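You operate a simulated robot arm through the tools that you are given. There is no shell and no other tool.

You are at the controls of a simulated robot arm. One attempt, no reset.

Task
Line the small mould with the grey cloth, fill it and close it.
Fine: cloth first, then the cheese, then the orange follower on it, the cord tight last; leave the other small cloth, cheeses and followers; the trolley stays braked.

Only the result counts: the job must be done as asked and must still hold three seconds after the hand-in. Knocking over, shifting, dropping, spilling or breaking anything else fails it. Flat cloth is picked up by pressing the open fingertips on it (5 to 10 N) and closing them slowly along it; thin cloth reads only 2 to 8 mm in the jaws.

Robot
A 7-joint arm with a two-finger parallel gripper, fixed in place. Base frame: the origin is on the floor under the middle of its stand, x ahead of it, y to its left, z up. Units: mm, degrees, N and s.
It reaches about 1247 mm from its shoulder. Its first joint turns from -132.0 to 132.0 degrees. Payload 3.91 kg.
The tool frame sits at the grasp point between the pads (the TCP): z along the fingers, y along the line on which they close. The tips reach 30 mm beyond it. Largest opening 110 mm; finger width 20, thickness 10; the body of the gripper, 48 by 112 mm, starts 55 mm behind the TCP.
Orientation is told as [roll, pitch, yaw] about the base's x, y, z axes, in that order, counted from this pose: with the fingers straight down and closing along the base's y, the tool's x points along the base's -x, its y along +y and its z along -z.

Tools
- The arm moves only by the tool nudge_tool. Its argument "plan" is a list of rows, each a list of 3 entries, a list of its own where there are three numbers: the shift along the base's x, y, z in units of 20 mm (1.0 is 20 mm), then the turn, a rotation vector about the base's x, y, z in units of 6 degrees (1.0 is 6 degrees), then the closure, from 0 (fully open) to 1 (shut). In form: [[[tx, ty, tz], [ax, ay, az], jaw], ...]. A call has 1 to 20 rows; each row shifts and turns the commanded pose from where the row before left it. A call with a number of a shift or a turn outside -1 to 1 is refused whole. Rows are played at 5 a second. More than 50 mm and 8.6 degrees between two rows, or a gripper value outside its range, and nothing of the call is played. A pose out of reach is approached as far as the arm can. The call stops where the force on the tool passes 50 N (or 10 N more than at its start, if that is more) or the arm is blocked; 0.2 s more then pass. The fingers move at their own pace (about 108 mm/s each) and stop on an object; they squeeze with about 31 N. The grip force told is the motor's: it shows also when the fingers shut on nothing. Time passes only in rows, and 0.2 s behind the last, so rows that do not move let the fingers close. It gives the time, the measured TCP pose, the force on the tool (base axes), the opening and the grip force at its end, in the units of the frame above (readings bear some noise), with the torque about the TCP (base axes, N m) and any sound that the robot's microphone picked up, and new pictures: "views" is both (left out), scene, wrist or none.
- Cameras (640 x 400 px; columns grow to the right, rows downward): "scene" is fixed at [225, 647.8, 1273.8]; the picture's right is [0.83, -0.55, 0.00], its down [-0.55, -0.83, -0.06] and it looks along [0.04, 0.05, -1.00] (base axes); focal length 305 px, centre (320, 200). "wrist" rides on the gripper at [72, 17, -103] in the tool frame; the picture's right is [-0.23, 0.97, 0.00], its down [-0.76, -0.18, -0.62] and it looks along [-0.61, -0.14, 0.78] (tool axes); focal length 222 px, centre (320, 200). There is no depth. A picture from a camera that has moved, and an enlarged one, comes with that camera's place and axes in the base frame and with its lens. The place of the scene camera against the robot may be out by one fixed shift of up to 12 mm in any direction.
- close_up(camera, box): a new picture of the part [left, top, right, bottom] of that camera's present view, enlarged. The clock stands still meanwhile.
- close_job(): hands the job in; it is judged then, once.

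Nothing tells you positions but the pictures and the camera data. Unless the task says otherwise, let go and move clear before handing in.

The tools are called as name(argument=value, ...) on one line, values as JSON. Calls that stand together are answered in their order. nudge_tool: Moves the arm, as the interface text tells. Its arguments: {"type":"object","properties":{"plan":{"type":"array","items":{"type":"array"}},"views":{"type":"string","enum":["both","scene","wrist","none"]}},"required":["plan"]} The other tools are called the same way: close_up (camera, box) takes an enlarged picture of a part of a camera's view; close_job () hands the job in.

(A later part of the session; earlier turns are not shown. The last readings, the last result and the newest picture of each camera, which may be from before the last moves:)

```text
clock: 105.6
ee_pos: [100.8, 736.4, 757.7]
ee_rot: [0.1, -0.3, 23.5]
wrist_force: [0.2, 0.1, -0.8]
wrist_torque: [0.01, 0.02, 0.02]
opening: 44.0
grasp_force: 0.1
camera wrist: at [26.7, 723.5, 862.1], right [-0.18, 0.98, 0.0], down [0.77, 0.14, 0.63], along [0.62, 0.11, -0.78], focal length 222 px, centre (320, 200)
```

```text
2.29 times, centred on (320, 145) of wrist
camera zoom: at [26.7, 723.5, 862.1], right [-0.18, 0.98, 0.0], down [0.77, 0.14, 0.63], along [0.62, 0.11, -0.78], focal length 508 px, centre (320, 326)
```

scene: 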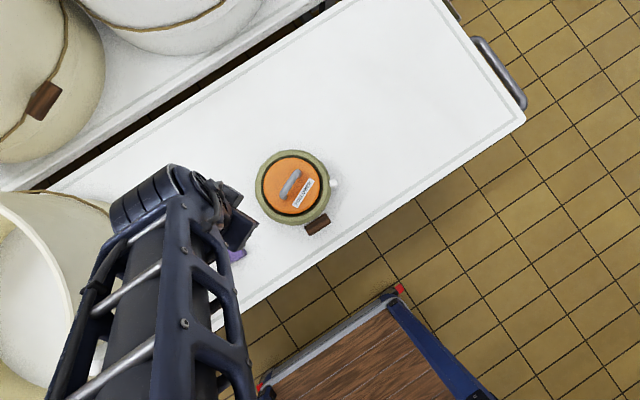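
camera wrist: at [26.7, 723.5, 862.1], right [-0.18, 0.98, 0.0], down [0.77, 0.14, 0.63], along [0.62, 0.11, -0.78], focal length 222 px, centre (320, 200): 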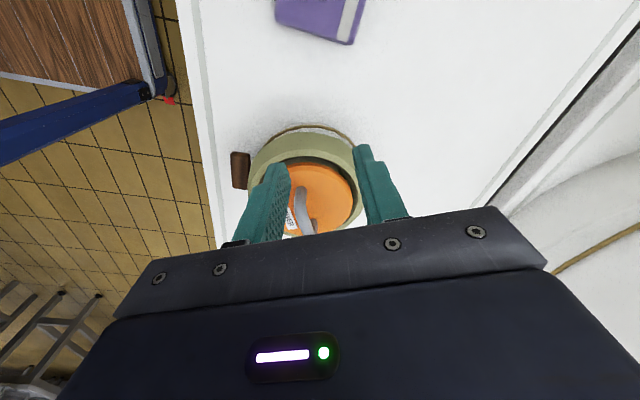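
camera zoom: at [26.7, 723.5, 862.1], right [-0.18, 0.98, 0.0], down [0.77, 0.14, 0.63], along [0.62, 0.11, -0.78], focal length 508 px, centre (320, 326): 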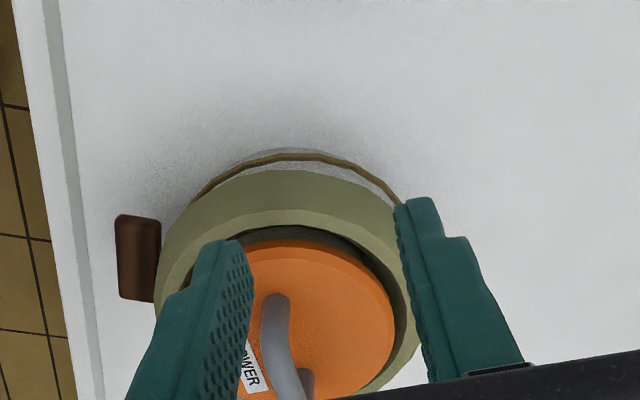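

The follower sits centred on the cheese inside the lined mould. Last is the cord: the brown toggle is on the mould's -y side near (210,643), about 53 mm long along x. I'll swing round to look at it from the front.

nudge_tool(plan=[[[0, -0.8, 0], [0, 0, 0.9], 0.4], [[0, -0.9, 0], [0, 0, 1], 0.3], [[0.2, -0.9, 0], [0, 0, 1], 0.2], [[0.3, -0.9, 0], [0, 0, 1], 0.2], [[0.4, -0.9, 0], [0, 0, 1], 0.2], [[0.5, -0.9, 0], [0, 0, 1], 0.2], [[0.7, -0.8, 0], [0, 0, 1], 0.2], [[0.8, -0.4, 0], [0, 0, 1], 0.2], [[0.8, -0.2, -0.2], [0, 0, 1], 0.2], [[0.8, -0.1, -0.4], [0, 0, 1], 0.2], [[0.8, 0, -0.5], [0, 0, 1], 0.2], [[0.16, 0, -0.5], [0, 0, 0.2], 0.2], [[0, 0, 0], [0, 0, 0], 0.2]], views="both")

close_up(camera="wrist", box=[200, 60, 460, 230])

```text
clock: 108.4
ee_pos: [209.1, 598.9, 728.3]
ee_rot: [0.1, -0.4, 90.1]
wrist_force: [0.5, 0.0, 0.5]
wrist_torque: [-0.02, -0.03, 0.0]
opening: 87.9
grasp_force: 0.0
camera wrist: at [191.4, 526.7, 832.0], right [-0.97, 0.22, 0.0], down [0.18, 0.76, 0.63], along [0.14, 0.61, -0.78], focal length 222 px, centre (320, 200)
```

scene: 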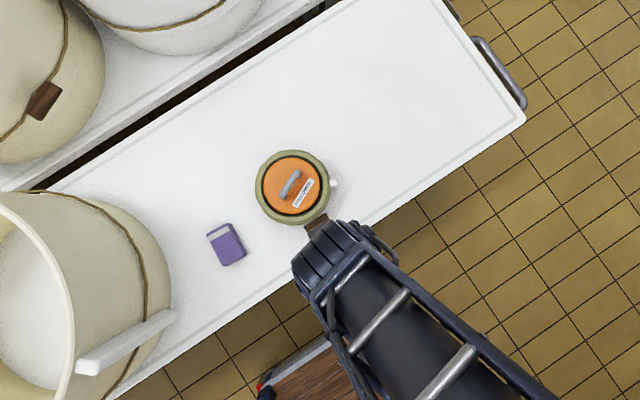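
wrist: 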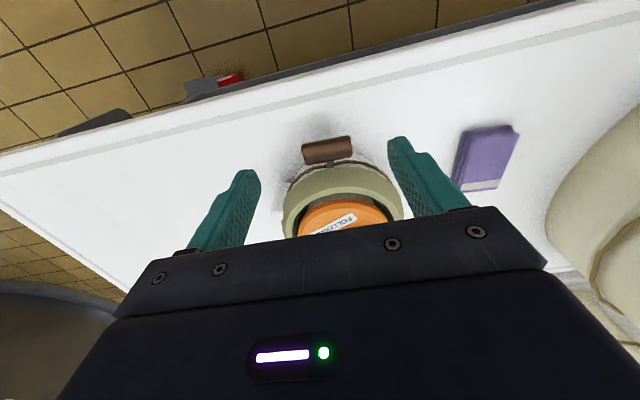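

```text
2.35 times, centred on (330, 145) of wrist
camera zoom: at [191.4, 526.7, 832.0], right [-0.97, 0.22, 0.0], down [0.18, 0.76, 0.63], along [0.14, 0.61, -0.78], focal length 523 px, centre (296, 329)
```

zoom: 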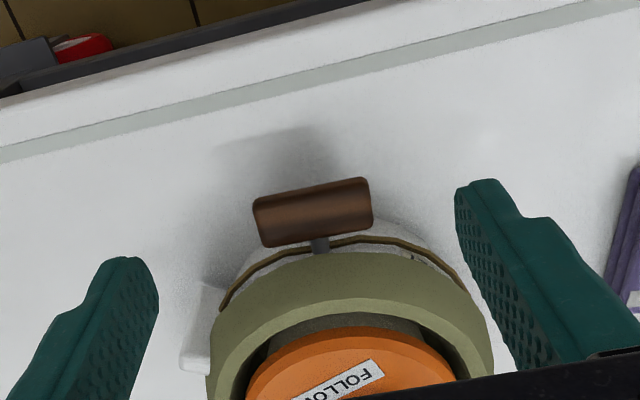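

The toggle is centred near (210,643,588), about 57 mm long, on a short stub from the cord. I'll straddle its ends with the fingers, coming down over it and keeping clear of the mould.

nudge_tool(plan=[[[0.03, 0.6, -0.6], [0, 0, 0], 0.2], [[0.03, 0.6, -0.6], [0, 0, 0], 0.2], [[0, 0.5, -0.6], [0, 0, 0], 0.2], [[0, 0.4, -0.6], [0, 0, 0], 0.2], [[0, 0, -0.6], [0, 0, 0], 0.2], [[0, 0, 0], [0, 0, 0], 0.2]], views="both")

close_up(camera="wrist", box=[180, 40, 460, 230])

```text
clock: 109.8
ee_pos: [210.7, 644.1, 666.0]
ee_rot: [0.2, -0.3, 90.1]
wrist_force: [0.0, 0.3, 0.1]
wrist_torque: [0.05, -0.01, 0.02]
opening: 87.8
grasp_force: 0.1
camera wrist: at [193.6, 571.4, 771.0], right [-0.97, 0.23, 0.0], down [0.18, 0.76, 0.63], along [0.14, 0.61, -0.78], focal length 222 px, centre (320, 200)
```

scene: 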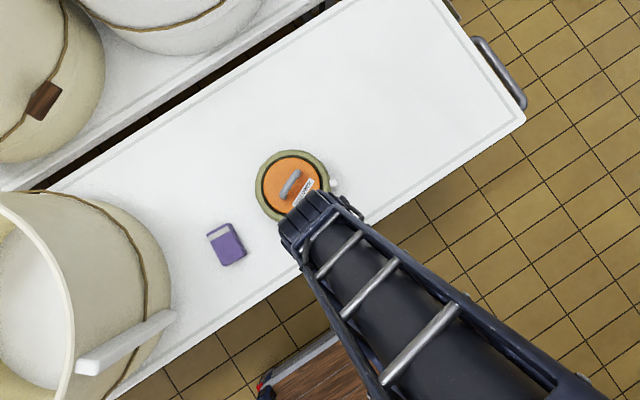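
wrist: 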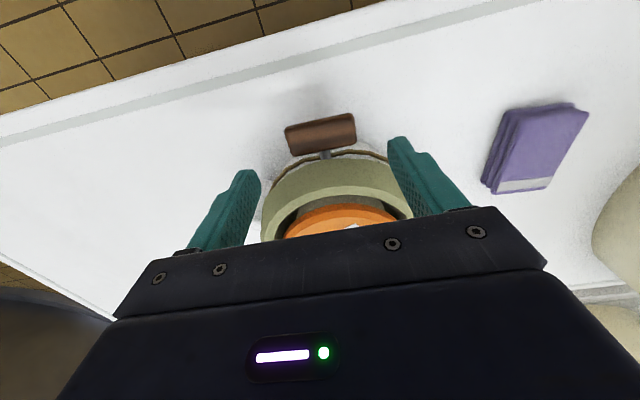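

```text
2.11 times, centred on (320, 135) of wrist
camera zoom: at [193.6, 571.4, 771.0], right [-0.97, 0.23, 0.0], down [0.18, 0.76, 0.63], along [0.14, 0.61, -0.78], focal length 468 px, centre (320, 337)
```

zoom: 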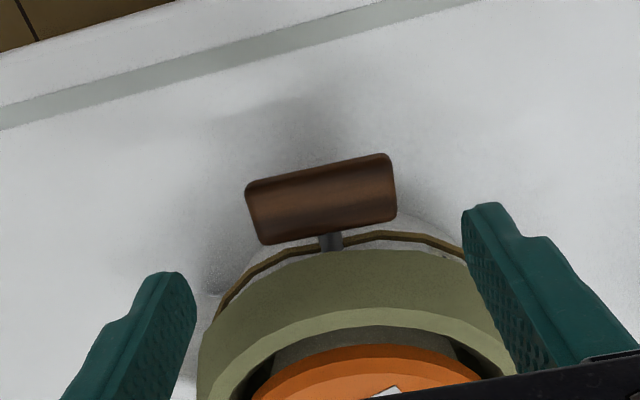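

The fingers straddle the toggle on both ends. I'll lower to its height.

nudge_tool(plan=[[[0, -0.04, -0.6], [0, 0, 0], 0.2], [[0, -0.04, -0.6], [0, 0, 0], 0.2], [[0, 0, -0.6], [0, 0, 0], 0.2], [[0, 0, -0.6], [0, 0, 0], 0.2], [[0, 0, -0.5], [0, 0, 0], 0.2], [[0, 0, -0.4], [0, 0, 0], 0.2], [[0, 0, -0.3], [0, 0, 0], 0.2], [[0, 0, 0], [0, 0, 0], 0.2]], views="wrist")

close_up(camera="wrist", box=[180, 40, 460, 230])

```text
clock: 111.6
ee_pos: [210.2, 639.2, 595.4]
ee_rot: [0.1, -0.3, 90.1]
wrist_force: [1.2, 0.4, -0.3]
wrist_torque: [-0.03, -0.01, -0.02]
opening: 87.9
grasp_force: 0.1
camera wrist: at [193.6, 567.8, 699.7], right [-0.97, 0.23, 0.0], down [0.18, 0.76, 0.63], along [0.14, 0.61, -0.78], focal length 222 px, centre (320, 200)
```

wrist: 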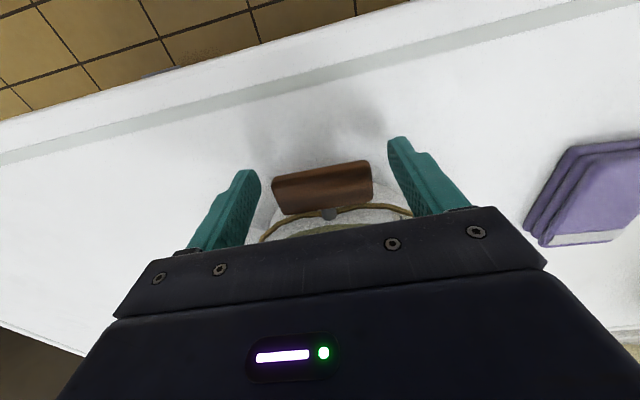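

```text
2.11 times, centred on (320, 135) of wrist
camera zoom: at [193.6, 567.8, 699.7], right [-0.97, 0.23, 0.0], down [0.18, 0.76, 0.63], along [0.14, 0.61, -0.78], focal length 468 px, centre (320, 337)
```

zoom: 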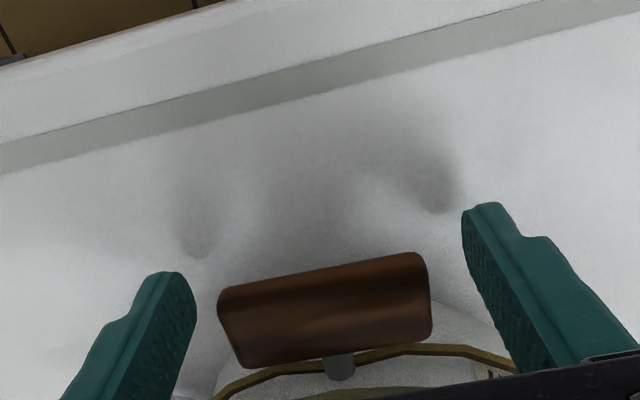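

nudge_tool(plan=[[[0, 0.15, -0.05], [0, 0, 0], 0.2], [[0, 0, 0], [0, 0, 0], 0.3], [[0, 0, 0], [0, 0, 0], 0.38], [[0, 0, 0], [0, 0, 0], 0.43], [[0, 0, 0], [0, 0, 0], 0.47], [[0, 0, 0], [0, 0, 0], 0.51], [[0, 0, 0], [0, 0, 0], 0.55], [[0, 0, 0], [0, 0, 0], 0.6], [[0, 0, 0], [0, 0, 0], 0.6]], views="wrist")

close_up(camera="wrist", box=[180, 40, 460, 230])

```text
clock: 113.6
ee_pos: [209.9, 643.0, 594.7]
ee_rot: [0.0, -0.3, 90.0]
wrist_force: [-0.6, -0.1, -0.3]
wrist_torque: [0.05, -0.01, -0.02]
opening: 57.6
grasp_force: 30.9
camera wrist: at [193.5, 570.8, 698.8], right [-0.97, 0.23, 0.0], down [0.18, 0.76, 0.63], along [0.14, 0.61, -0.78], focal length 222 px, centre (320, 200)
```

wrist: 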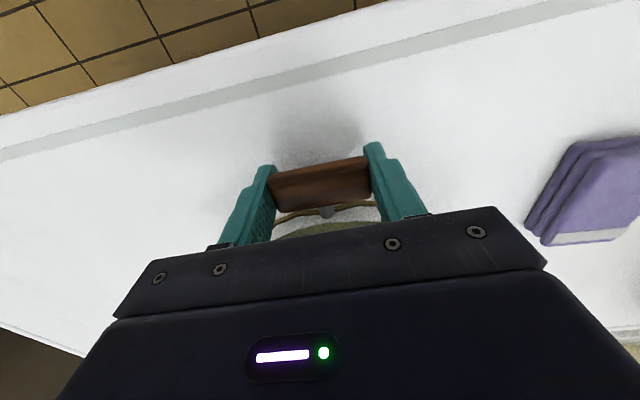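

```text
2.11 times, centred on (320, 135) of wrist
camera zoom: at [193.5, 570.8, 698.8], right [-0.97, 0.23, 0.0], down [0.18, 0.76, 0.63], along [0.14, 0.61, -0.78], focal length 468 px, centre (320, 337)
```

zoom: 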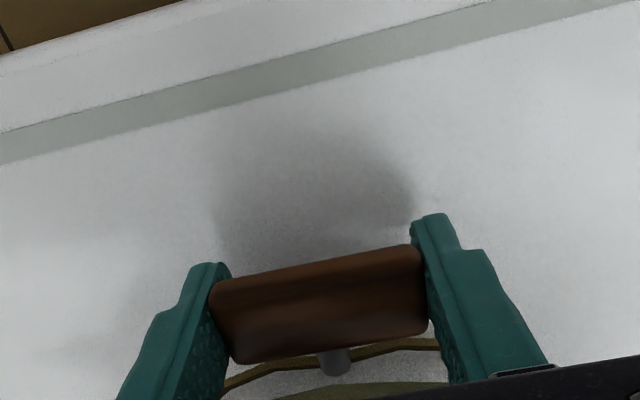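

The toggle is gripped (57.6 mm, 31 N). I'll try a gentle outward pull toward -y, a few millimetres at a time, watching the force.

nudge_tool(plan=[[[0, -0.05, 0], [0, 0, 0], 0.65], [[0, -0.05, 0], [0, 0, 0], 0.65], [[0, -0.05, 0], [0, 0, 0], 0.65], [[0, 0, 0], [0, 0, 0], 0.65]], views="none")

```text
clock: 114.6
ee_pos: [210.1, 640.5, 594.7]
ee_rot: [0.1, -0.3, 90.1]
wrist_force: [-2.0, 3.8, 5.8]
wrist_torque: [0.02, 0.03, 0.07]
opening: 57.4
grasp_force: 30.8
```

nudge_tool(plan=[[[0, -0.05, 0], [0, 0, 0], 0.65], [[0, -0.05, 0], [0, 0, 0], 0.65], [[0, -0.05, 0], [0, 0, 0], 0.65], [[0, 0, 0], [0, 0, 0], 0.65]], views="both")

close_up(camera="wrist", box=[180, 40, 460, 230])

close_up(camera="scene", box=[220, 120, 380, 260])

```text
clock: 115.6
ee_pos: [210.1, 637.1, 595.9]
ee_rot: [0.0, -0.5, 90.1]
wrist_force: [-0.7, 6.5, 12.8]
wrist_torque: [0.29, 0.05, 0.0]
opening: 57.6
grasp_force: 31.0
camera wrist: at [193.5, 565.1, 698.6], right [-0.97, 0.23, 0.0], down [0.18, 0.76, 0.63], along [0.14, 0.61, -0.78], focal length 222 px, centre (320, 200)
```

scene: 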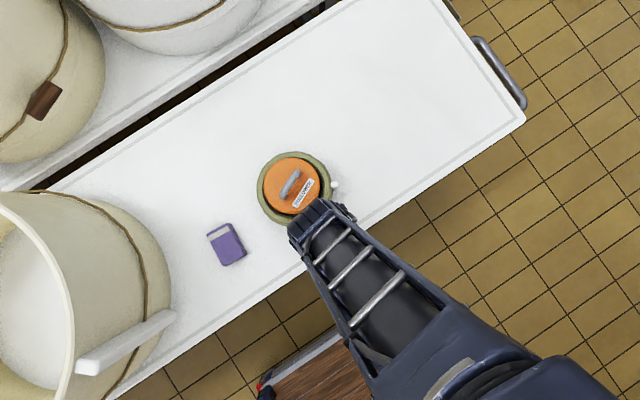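
wrist: 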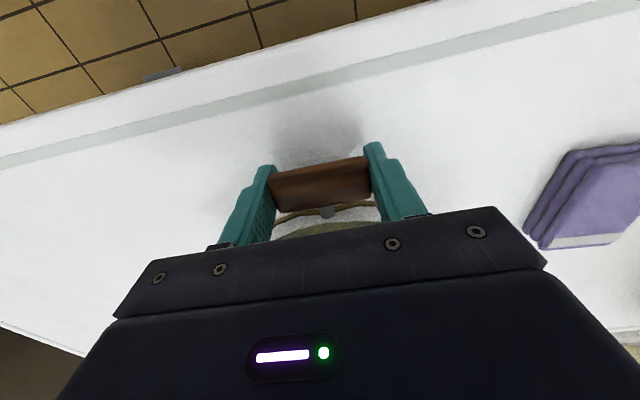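

```text
2.11 times, centred on (320, 135) of wrist
camera zoom: at [193.5, 565.1, 698.6], right [-0.97, 0.23, 0.0], down [0.18, 0.76, 0.63], along [0.14, 0.61, -0.78], focal length 468 px, centre (320, 337)
```

zoom: 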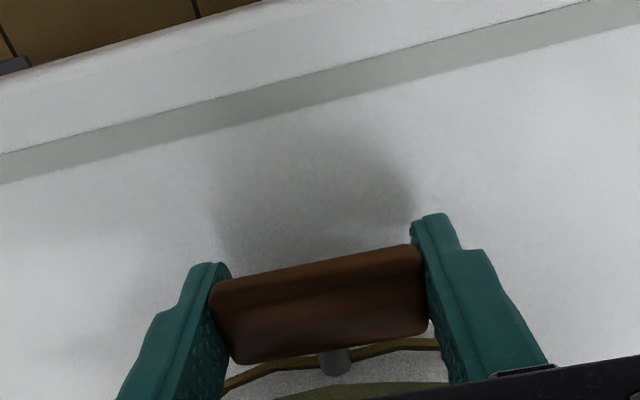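

```text
2.86 times, centred on (300, 190) of scene
camera zoom: at [225.0, 647.8, 1273.8], right [0.83, -0.55, 0.0], down [-0.55, -0.83, -0.06], along [0.04, 0.05, -1.0], focal length 871 px, centre (377, 229)
```

zoom: 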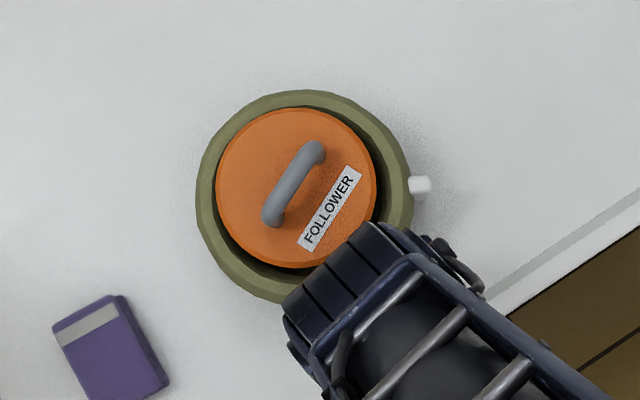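

The pull dragged the whole mould about 5 mm toward me, with no relative motion of the toggle, so the toggle doesn't slide out. I'll push the mould back the same amount. The short pin suggests the toggle turns to wind the cord.

nudge_tool(plan=[[[0, 0.05, 0.03], [0, 0, 0], 0.65], [[0, 0.05, 0.02], [0, 0, 0], 0.65], [[0, 0.05, 0], [0, 0, 0], 0.65], [[0, 0.05, 0], [0, 0, 0], 0.65], [[0, 0.05, 0], [0, 0, 0], 0.65], [[0, 0.03, 0], [0, 0, 0], 0.65], [[0, 0, 0], [0, 0, 0], 0.65]], views="both")

close_up(camera="scene", box=[220, 120, 380, 260])

```text
clock: 117.2
ee_pos: [209.8, 642.8, 595.3]
ee_rot: [0.1, -0.2, 90.2]
wrist_force: [0.0, 0.9, -0.3]
wrist_torque: [-0.38, 0.02, -0.01]
opening: 57.6
grasp_force: 30.8
camera wrist: at [192.6, 570.6, 699.1], right [-0.97, 0.23, 0.0], down [0.18, 0.76, 0.63], along [0.14, 0.61, -0.78], focal length 222 px, centre (320, 200)
```

scene: 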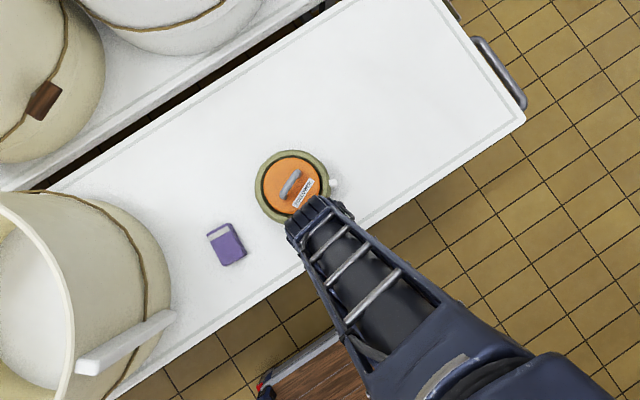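
wrist: 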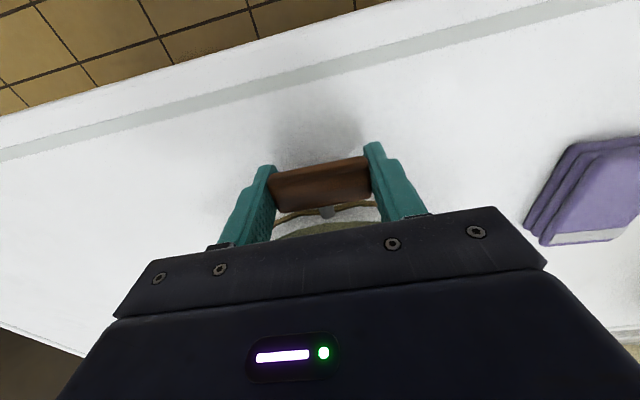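

```text
2.86 times, centred on (300, 190) of scene
camera zoom: at [225.0, 647.8, 1273.8], right [0.83, -0.55, 0.0], down [-0.55, -0.83, -0.06], along [0.04, 0.05, -1.0], focal length 871 px, centre (377, 229)
```

zoom: 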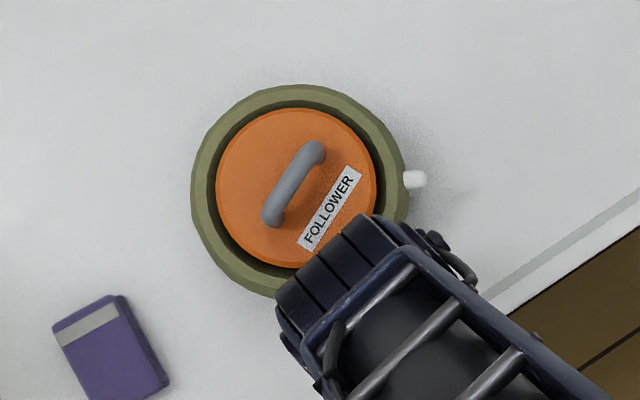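

The mould is back where it was. Now I'll test a small twist of the toggle about its pin (6° about the y axis) and read the torque.

nudge_tool(plan=[[[0.012, 0, 0], [0, 0.33, 0], 0.65], [[0.012, 0, 0], [0, 0.33, 0], 0.65], [[0.012, 0, 0], [0, 0.34, 0], 0.65], [[0, 0, 0], [0, 0, 0], 0.65]], views="wrist")

close_up(camera="wrist", box=[180, 40, 460, 230])

```text
clock: 118.2
ee_pos: [209.3, 642.9, 595.1]
ee_rot: [6.1, -0.3, 90.1]
wrist_force: [-0.5, 0.1, 0.7]
wrist_torque: [-0.34, -0.02, 0.07]
opening: 57.7
grasp_force: 30.8
camera wrist: at [204.1, 571.0, 700.2], right [-0.97, 0.23, 0.1], down [0.24, 0.76, 0.6], along [0.06, 0.61, -0.79], focal length 222 px, centre (320, 200)
```

wrist: 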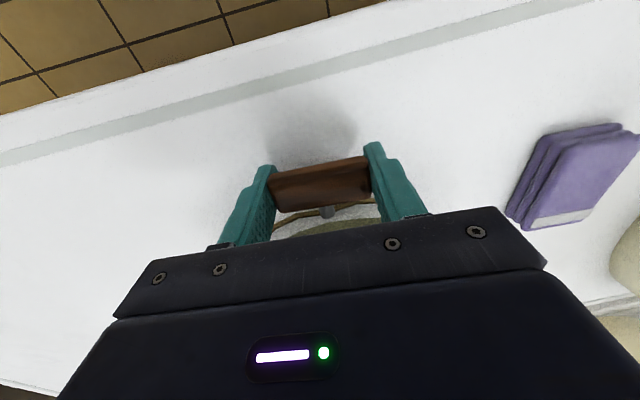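

```text
2.11 times, centred on (320, 135) of wrist
camera zoom: at [204.1, 571.0, 700.2], right [-0.97, 0.23, 0.1], down [0.24, 0.76, 0.6], along [0.06, 0.61, -0.79], focal length 468 px, centre (320, 337)
```

zoom: 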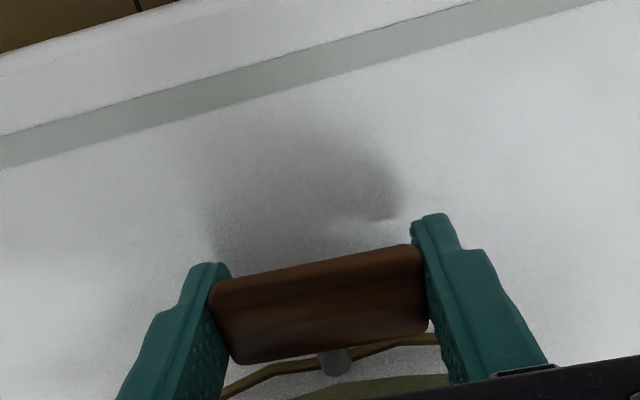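

The toggle turned freely with almost no torque, so twisting is its motion. To allow more turning without the fingertips meeting the table, I'll regrip a little higher.

nudge_tool(plan=[[[0, 0, 0], [0, 0, 0], 0.45], [[0, 0, 0], [0, 0, 0], 0.35], [[0.03, 0, 0.25], [0, 0, 0], 0.35], [[0.03, 0, 0.3], [0, 0, 0], 0.35], [[0, 0, 0], [0, 0, 0], 0.35]], views="wrist")

close_up(camera="wrist", box=[180, 40, 460, 230])

```text
clock: 119.4
ee_pos: [209.0, 643.2, 605.4]
ee_rot: [6.1, -0.2, 90.0]
wrist_force: [-1.1, -0.1, 0.4]
wrist_torque: [-0.01, 0.01, -0.01]
opening: 71.6
grasp_force: 0.2
camera wrist: at [204.5, 571.0, 710.2], right [-0.97, 0.23, 0.1], down [0.24, 0.76, 0.61], along [0.06, 0.61, -0.79], focal length 222 px, centre (320, 200)
```

wrist: 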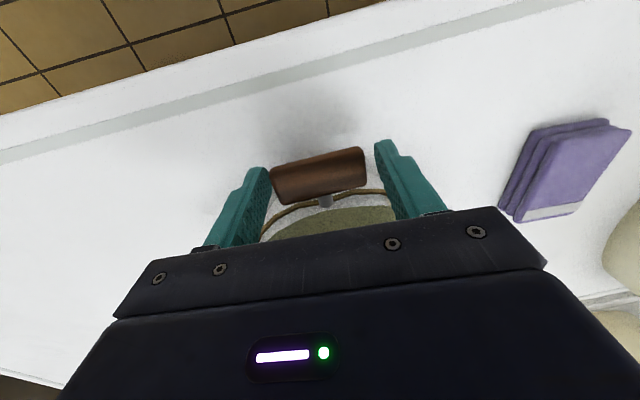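

```text
2.11 times, centred on (320, 135) of wrist
camera zoom: at [204.5, 571.0, 710.2], right [-0.97, 0.23, 0.1], down [0.24, 0.76, 0.61], along [0.06, 0.61, -0.79], focal length 468 px, centre (320, 337)
```

zoom: 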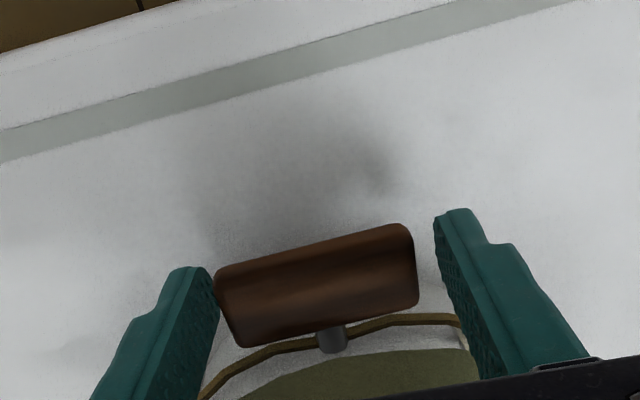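

After letting go, the toggle sprang back to level. I'll re-level the gripper, regrip, and turn further in that direction while watching torque and sound.

nudge_tool(plan=[[[0.04, 0, 0], [0, -0.5, 0], 0.35], [[0.04, 0, 0], [0, -0.5, 0], 0.35], [[0, 0, 0], [0, 0, 0], 0.42], [[0, 0, 0], [0, 0, 0], 0.46], [[0, 0, 0], [0, 0, 0], 0.5], [[0, 0, 0], [0, 0, 0], 0.55], [[0, 0, 0], [0, 0, 0], 0.6], [[0, 0, 0], [0, 0, 0], 0.65]], views="wrist")

close_up(camera="wrist", box=[180, 40, 460, 230])

```text
clock: 121.2
ee_pos: [211.8, 643.9, 605.7]
ee_rot: [0.1, -0.2, 90.1]
wrist_force: [-0.1, 0.7, -0.7]
wrist_torque: [-0.11, 0.01, 0.06]
opening: 57.6
grasp_force: 31.2
camera wrist: at [195.9, 571.0, 709.4], right [-0.97, 0.23, 0.0], down [0.18, 0.76, 0.63], along [0.14, 0.61, -0.78], focal length 222 px, centre (320, 200)
```

wrist: 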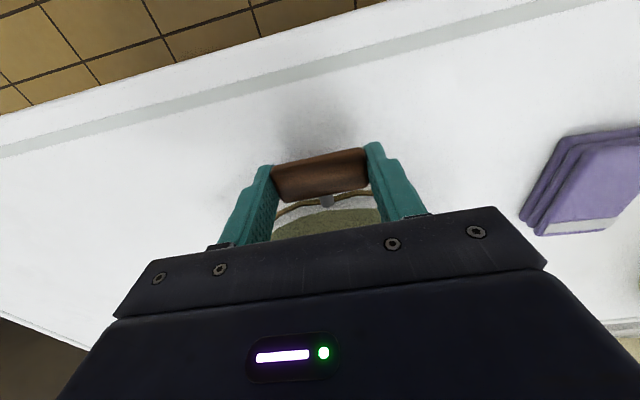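

```text
2.11 times, centred on (320, 135) of wrist
camera zoom: at [195.9, 571.0, 709.4], right [-0.97, 0.23, 0.0], down [0.18, 0.76, 0.63], along [0.14, 0.61, -0.78], focal length 468 px, centre (320, 337)
```

zoom: 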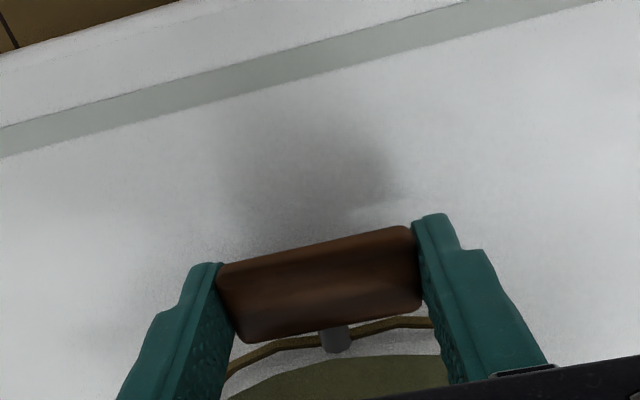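

nudge_tool(plan=[[[0.047, 0, -0.002], [0, 0.5, 0], 0.68], [[0.047, 0, -0.003], [0, 0.5, 0], 0.68], [[0.047, 0, -0.007], [0, 0.5, 0], 0.68], [[0.046, 0, -0.008], [0, 0.5, 0], 0.68], [[0, 0, 0], [0, 0, 0], 0.68]], views="wrist")

close_up(camera="wrist", box=[180, 40, 460, 230])

close_up(camera="scene", box=[220, 120, 380, 260])

```text
clock: 122.4
ee_pos: [215.5, 643.3, 605.4]
ee_rot: [12.1, -0.4, 90.0]
wrist_force: [0.0, 0.5, 0.8]
wrist_torque: [-0.24, 0.02, 0.01]
opening: 57.5
grasp_force: 31.1
camera wrist: at [221.5, 570.7, 710.3], right [-0.95, 0.23, 0.21], down [0.3, 0.76, 0.58], along [-0.03, 0.61, -0.79], focal length 222 px, centre (320, 200)
```

wrist: 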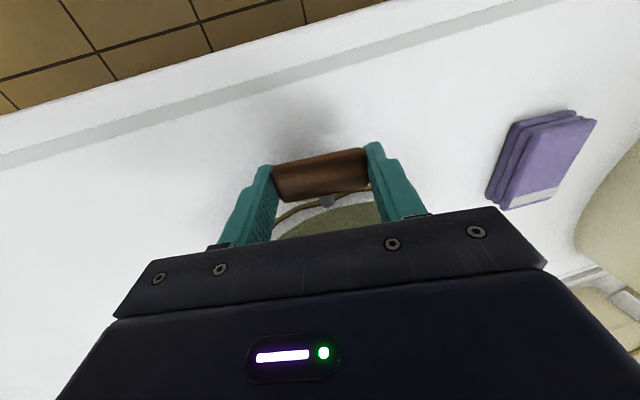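

```text
2.11 times, centred on (320, 135) of wrist
camera zoom: at [221.5, 570.7, 710.3], right [-0.95, 0.23, 0.21], down [0.3, 0.76, 0.58], along [-0.03, 0.61, -0.79], focal length 468 px, centre (320, 337)
```

zoom: 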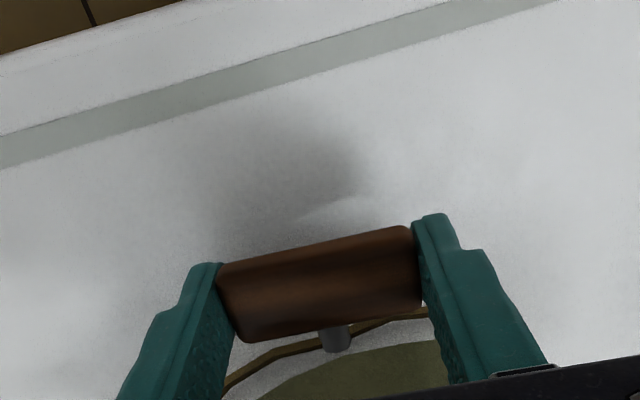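

```text
2.86 times, centred on (300, 190) of scene
camera zoom: at [225.0, 647.8, 1273.8], right [0.83, -0.55, 0.0], down [-0.55, -0.83, -0.06], along [0.04, 0.05, -1.0], focal length 871 px, centre (377, 229)
```

zoom: 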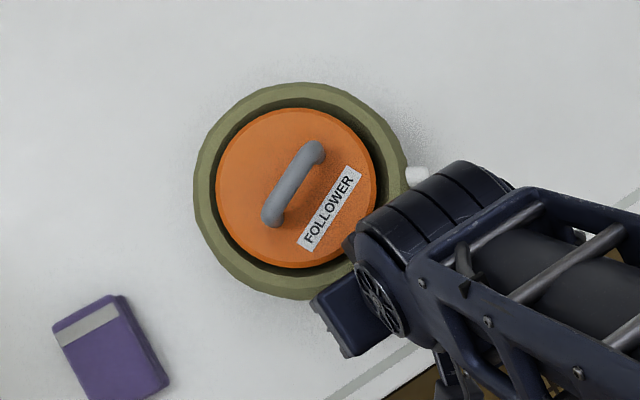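

The toggle follows the twist with negligible torque while the mould stays level. I'll continue turning to about 36°.

nudge_tool(plan=[[[0.036, 0, -0.01], [0, 0.5, 0], 0.68], [[0.036, 0, -0.01], [0, 0.5, 0], 0.68], [[0.035, 0, -0.014], [0, 0.5, 0], 0.68], [[0.035, 0, -0.014], [0, 0.5, 0], 0.68], [[0.034, 0, -0.018], [0, 0.5, 0], 0.68], [[0.034, 0, -0.018], [0, 0.5, 0], 0.68], [[0.033, 0, -0.022], [0, 0.5, 0], 0.68], [[0.033, 0, -0.022], [0, 0.5, 0], 0.68], [[0, 0, 0], [0, 0, 0], 0.68]], views="both")

close_up(camera="wrist", box=[180, 40, 460, 230])

close_up(camera="scene", box=[220, 120, 380, 260])

```text
clock: 124.4
ee_pos: [222.3, 643.3, 602.9]
ee_rot: [36.2, -0.3, 89.9]
wrist_force: [1.8, 0.6, -0.2]
wrist_torque: [-0.26, -0.02, -0.05]
opening: 57.5
grasp_force: 31.1
camera wrist: at [269.4, 570.7, 696.9], right [-0.79, 0.23, 0.57], down [0.51, 0.76, 0.4], along [-0.35, 0.61, -0.71], focal length 222 px, centre (320, 200)
```

scene: 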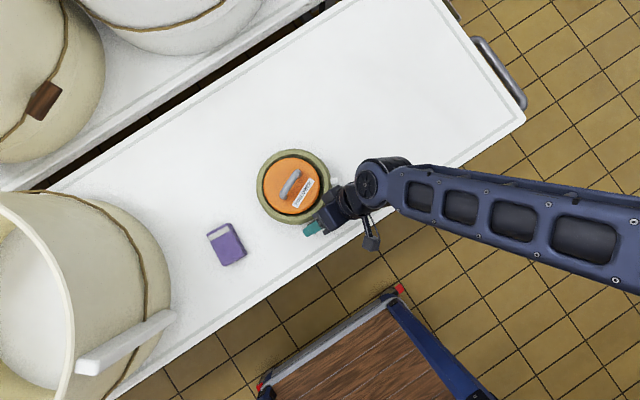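
wrist: 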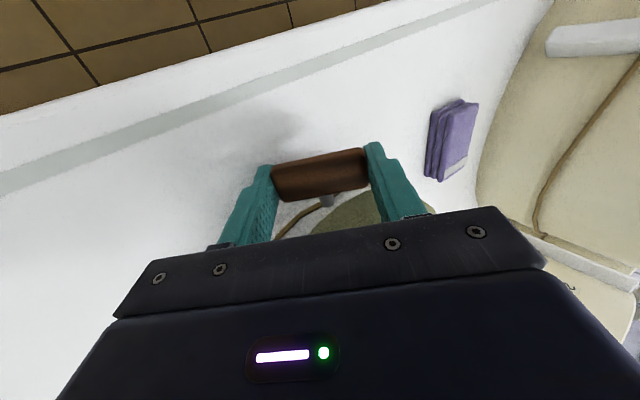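

```text
2.11 times, centred on (320, 135) of wrist
camera zoom: at [269.4, 570.7, 696.9], right [-0.79, 0.23, 0.57], down [0.51, 0.76, 0.4], along [-0.35, 0.61, -0.71], focal length 468 px, centre (320, 337)
```

zoom: 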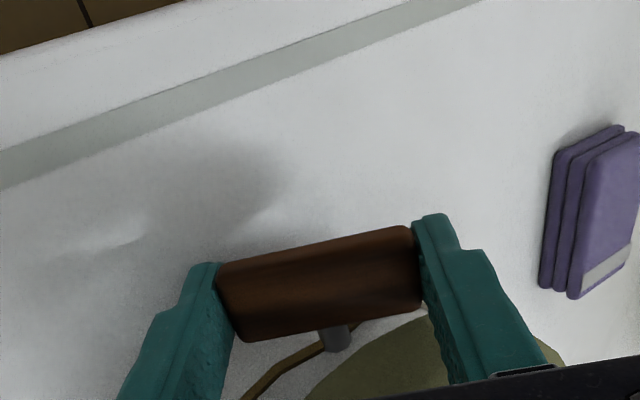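

```text
2.86 times, centred on (300, 190) of scene
camera zoom: at [225.0, 647.8, 1273.8], right [0.83, -0.55, 0.0], down [-0.55, -0.83, -0.06], along [0.04, 0.05, -1.0], focal length 871 px, centre (377, 229)
```

zoom: 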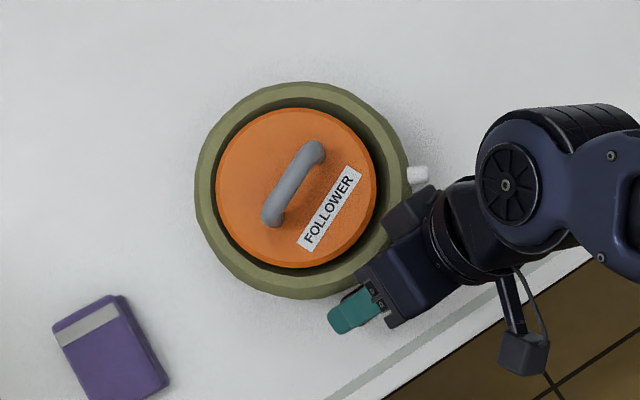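

The toggle has turned about 36° with no resistance and no sound. I'll let go here and see whether it stays.

nudge_tool(plan=[[[0, 0, 0], [0, 0, 0], 0.44], [[0, 0, 0], [0, 0, 0], 0.4], [[0, 0, 0], [0, 0, 0], 0.38], [[0, 0, 0], [0, 0, 0], 0.38]], views="wrist")

close_up(camera="wrist", box=[180, 40, 460, 230])

```text
clock: 125.4
ee_pos: [222.8, 643.6, 602.1]
ee_rot: [36.0, -0.3, 89.9]
wrist_force: [-0.3, 0.2, -0.1]
wrist_torque: [-0.01, -0.02, 0.03]
opening: 68.0
grasp_force: 0.0
camera wrist: at [269.3, 570.7, 697.0], right [-0.79, 0.23, 0.57], down [0.51, 0.76, 0.4], along [-0.35, 0.61, -0.71], focal length 222 px, centre (320, 200)
```

wrist: 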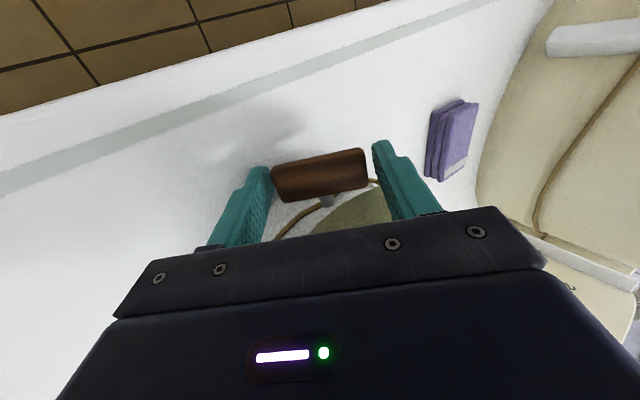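

```text
2.11 times, centred on (320, 135) of wrist
camera zoom: at [269.3, 570.7, 697.0], right [-0.79, 0.23, 0.57], down [0.51, 0.76, 0.4], along [-0.35, 0.61, -0.71], focal length 468 px, centre (320, 337)
```

zoom: 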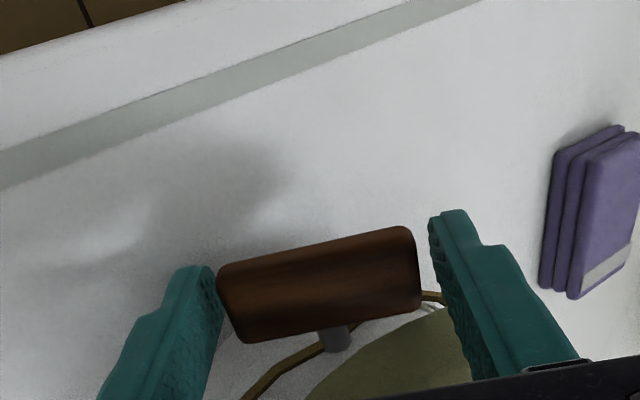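

The toggle stays where I leave it, so it can be ratcheted. I'll back off along the tool axis, level the wrist, and compare the cord and toggle with before.

nudge_tool(plan=[[[0.12, 0, 0.16], [0, 0, 0], 0.3], [[0.35, 0, 0.5], [0, 0, 0], 0.25], [[0.5, 0, 0.7], [0, 0, 0], 0.2], [[0.2, 0, 0.9], [0, 0, 0], 0.2], [[-0.2, 0, 0.9], [0, -1, 0], 0.2], [[-0.4, 0, 0.3], [0, -1, 0], 0.2], [[-0.4, 0, 0.2], [0, -1, 0], 0.2], [[-0.3, 0, 0], [0, -1, 0], 0.2], [[-0.3, -0.2, 0], [0, -1, 0], 0.2], [[-0.2, -0.2, 0], [0, -1, 0], 0.2], [[0, 0, 0], [0, 0, 0], 0.2]], views="both")

close_up(camera="wrist", box=[220, 80, 420, 230])

```text
clock: 127.8
ee_pos: [209.7, 635.3, 677.9]
ee_rot: [0.0, -0.2, 90.1]
wrist_force: [0.3, -0.2, 0.1]
wrist_torque: [-0.01, 0.01, 0.03]
opening: 87.8
grasp_force: 0.2
camera wrist: at [193.2, 562.4, 781.2], right [-0.97, 0.23, 0.0], down [0.18, 0.76, 0.63], along [0.14, 0.61, -0.78], focal length 222 px, centre (320, 200)
```

scene: 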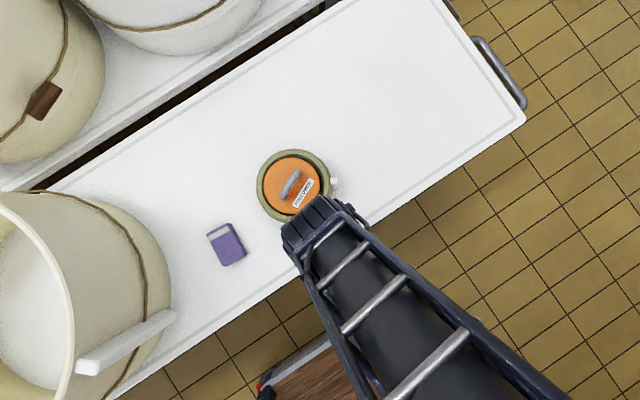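
wrist: 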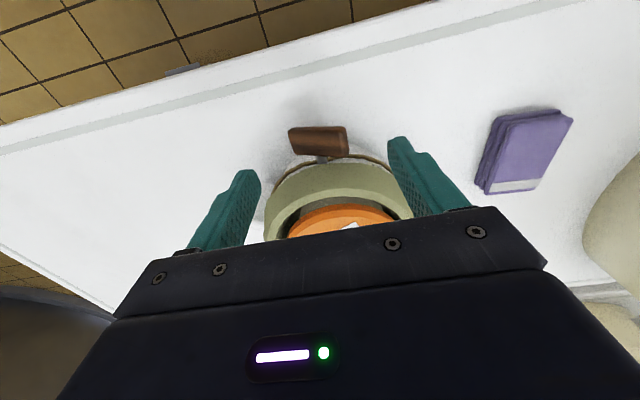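

```text
2.67 times, centred on (320, 155) of wrist
camera zoom: at [193.2, 562.4, 781.2], right [-0.97, 0.23, 0.0], down [0.18, 0.76, 0.63], along [0.14, 0.61, -0.78], focal length 592 px, centre (320, 320)
```

zoom: 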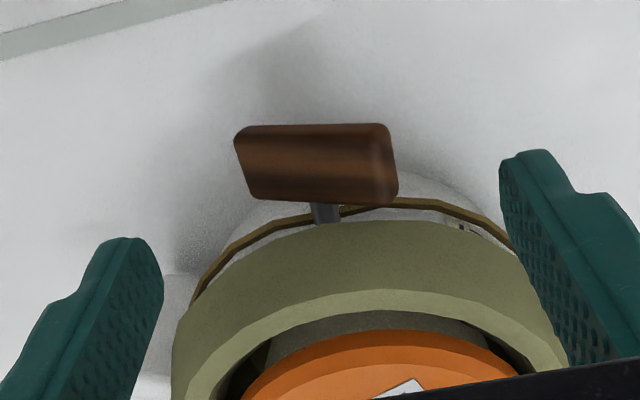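

The toggle sits near 25° now. The larger moulds nearby have the same cords and toggles, so I'll look at how theirs are set for reference.

close_up(camera="scene", box=[0, 60, 110, 150])

close_up(camera="scene", box=[0, 0, 260, 170])

close_up(camera="wrist", box=[280, 110, 380, 180])

```text
4.44 times, centred on (55, 105) of scene
camera zoom: at [225.0, 647.8, 1273.8], right [0.83, -0.55, 0.0], down [-0.55, -0.83, -0.06], along [0.04, 0.05, -1.0], focal length 1354 px, centre (1498, 622)
```

zoom: 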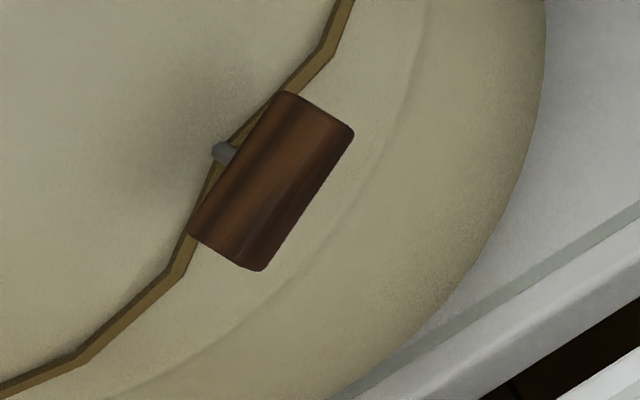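

```text
2.35 times, centred on (130, 85) of scene
camera zoom: at [225.0, 647.8, 1273.8], right [0.83, -0.55, 0.0], down [-0.55, -0.83, -0.06], along [0.04, 0.05, -1.0], focal length 717 px, centre (767, 471)
```

zoom: 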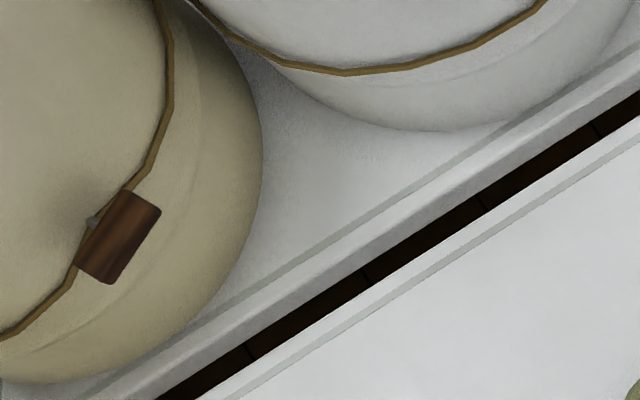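

```text
5.71 times, centred on (330, 145) of wrist
camera zoom: at [193.2, 562.4, 781.2], right [-0.97, 0.23, 0.0], down [0.18, 0.76, 0.63], along [0.14, 0.61, -0.78], focal length 1269 px, centre (263, 514)
```

zoom: 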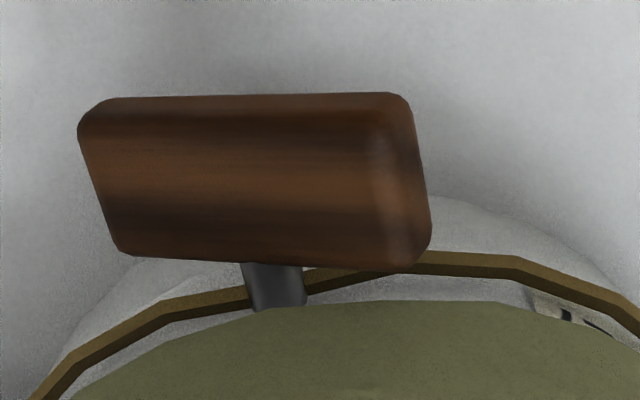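

Looking from outside, my turning direction is clockwise, the usual tightening sense. I'll regrip the bar at its present angle (about 26°) and turn it further, watching for rising torque.

nudge_tool(plan=[[[0.38, 0.09, 0], [0, 0.9, 0], 0.2], [[0.38, 0.09, -0.2], [0, 0.9, 0], 0.2], [[0.38, 0.09, -0.2], [0, 0.9, 0], 0.2], [[0.38, 0.08, -0.3], [0, 0.9, 0], 0.2], [[0.38, 0.08, -0.3], [0, 0.73, 0], 0.2], [[-0.263, 0, -0.539], [0, 0, 0], 0.2], [[-0.263, 0, -0.539], [0, 0, 0], 0.2], [[0, 0, 0], [0, 0, 0], 0.2]], views="wrist")

close_up(camera="wrist", box=[180, 40, 460, 230])

```text
clock: 129.6
ee_pos: [237.3, 645.0, 635.2]
ee_rot: [26.1, -0.3, 89.9]
wrist_force: [0.4, -0.3, -0.3]
wrist_torque: [0.03, 0.01, 0.05]
opening: 87.9
grasp_force: 0.1
camera wrist: at [267.9, 572.9, 735.3], right [-0.87, 0.23, 0.43], down [0.43, 0.76, 0.49], along [-0.22, 0.61, -0.76], focal length 222 px, centre (320, 200)
```

wrist: 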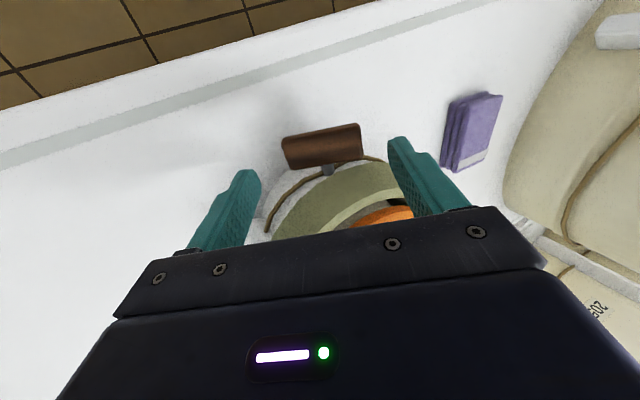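

```text
2.11 times, centred on (320, 135) of wrist
camera zoom: at [267.9, 572.9, 735.3], right [-0.87, 0.23, 0.43], down [0.43, 0.76, 0.49], along [-0.22, 0.61, -0.76], focal length 468 px, centre (320, 337)
```

zoom: 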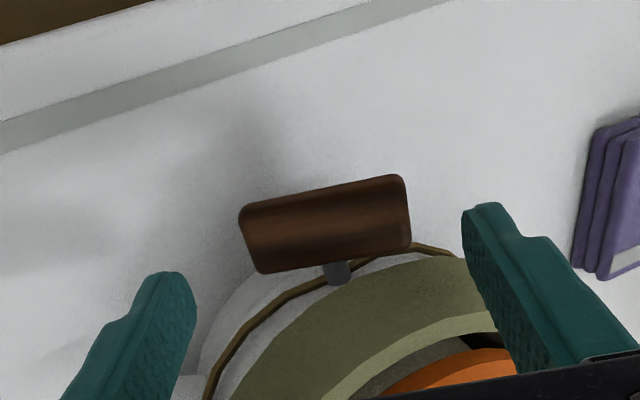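

nudge_tool(plan=[[[-0.265, -0.03, -0.52], [0, 0, 0], 0.2], [[-0.265, -0.02, -0.52], [0, 0, 0], 0.2], [[-0.25, 0, -0.5], [0, 0, 0], 0.2], [[0, 0, 0], [0, 0, 0], 0.2], [[0, 0, 0], [0, 0, 0], 0.35], [[0, 0, 0], [0, 0, 0], 0.42], [[0, 0, 0], [0, 0, 0], 0.46], [[0, 0, 0], [0, 0, 0], 0.5], [[0, 0, 0], [0, 0, 0], 0.55], [[0, 0, 0], [0, 0, 0], 0.6], [[0, 0, 0], [0, 0, 0], 0.65]], views="wrist")

close_up(camera="wrist", box=[180, 40, 460, 230])

```text
clock: 132.0
ee_pos: [221.7, 643.9, 602.8]
ee_rot: [26.1, -0.3, 90.0]
wrist_force: [-1.1, -0.3, 0.4]
wrist_torque: [0.19, 0.05, 0.23]
opening: 57.5
grasp_force: 31.4
camera wrist: at [251.2, 572.0, 703.6], right [-0.87, 0.23, 0.43], down [0.43, 0.76, 0.49], along [-0.22, 0.61, -0.76], focal length 222 px, centre (320, 200)
```

wrist: 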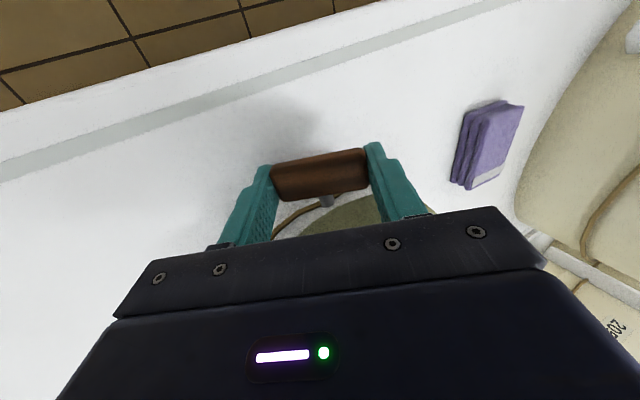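

```text
2.11 times, centred on (320, 135) of wrist
camera zoom: at [251.2, 572.0, 703.6], right [-0.87, 0.23, 0.43], down [0.43, 0.76, 0.49], along [-0.22, 0.61, -0.76], focal length 468 px, centre (320, 337)
```

zoom: 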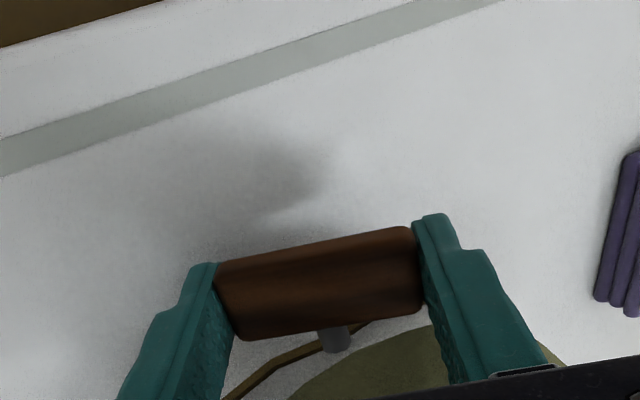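

nudge_tool(plan=[[[0.041, 0, -0.02], [0, 0.533, 0], 0.68], [[0.04, 0, -0.023], [0, 0.533, 0], 0.68], [[0.038, 0, -0.026], [0, 0.533, 0], 0.68], [[0.037, 0, -0.028], [0, 0.533, 0], 0.68], [[0.035, 0, -0.031], [0, 0.533, 0], 0.68], [[0, 0, 0], [0, 0, 0], 0.68]], views="both")

```text
clock: 133.4
ee_pos: [224.7, 643.8, 602.6]
ee_rot: [42.2, -0.3, 89.9]
wrist_force: [1.5, 0.1, 1.1]
wrist_torque: [-0.21, 0.04, 0.02]
opening: 57.5
grasp_force: 31.4
camera wrist: at [281.7, 570.2, 689.5], right [-0.72, 0.23, 0.65], down [0.55, 0.76, 0.35], along [-0.42, 0.61, -0.67], focal length 222 px, centre (320, 200)
```

scene: 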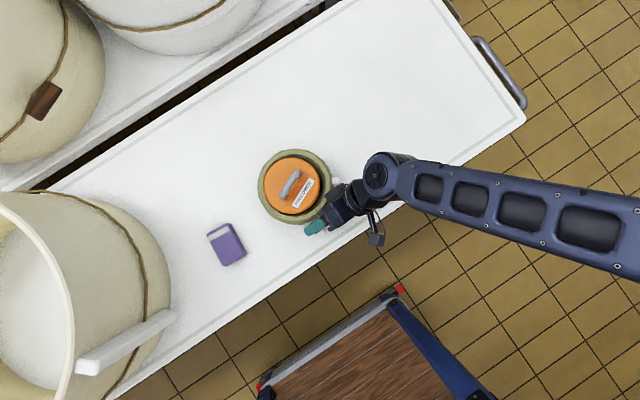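
wrist: 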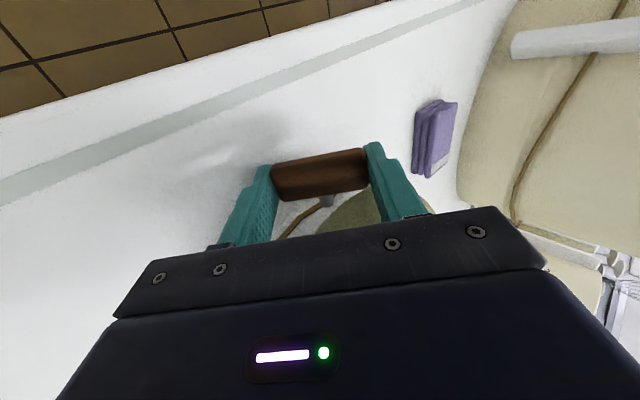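

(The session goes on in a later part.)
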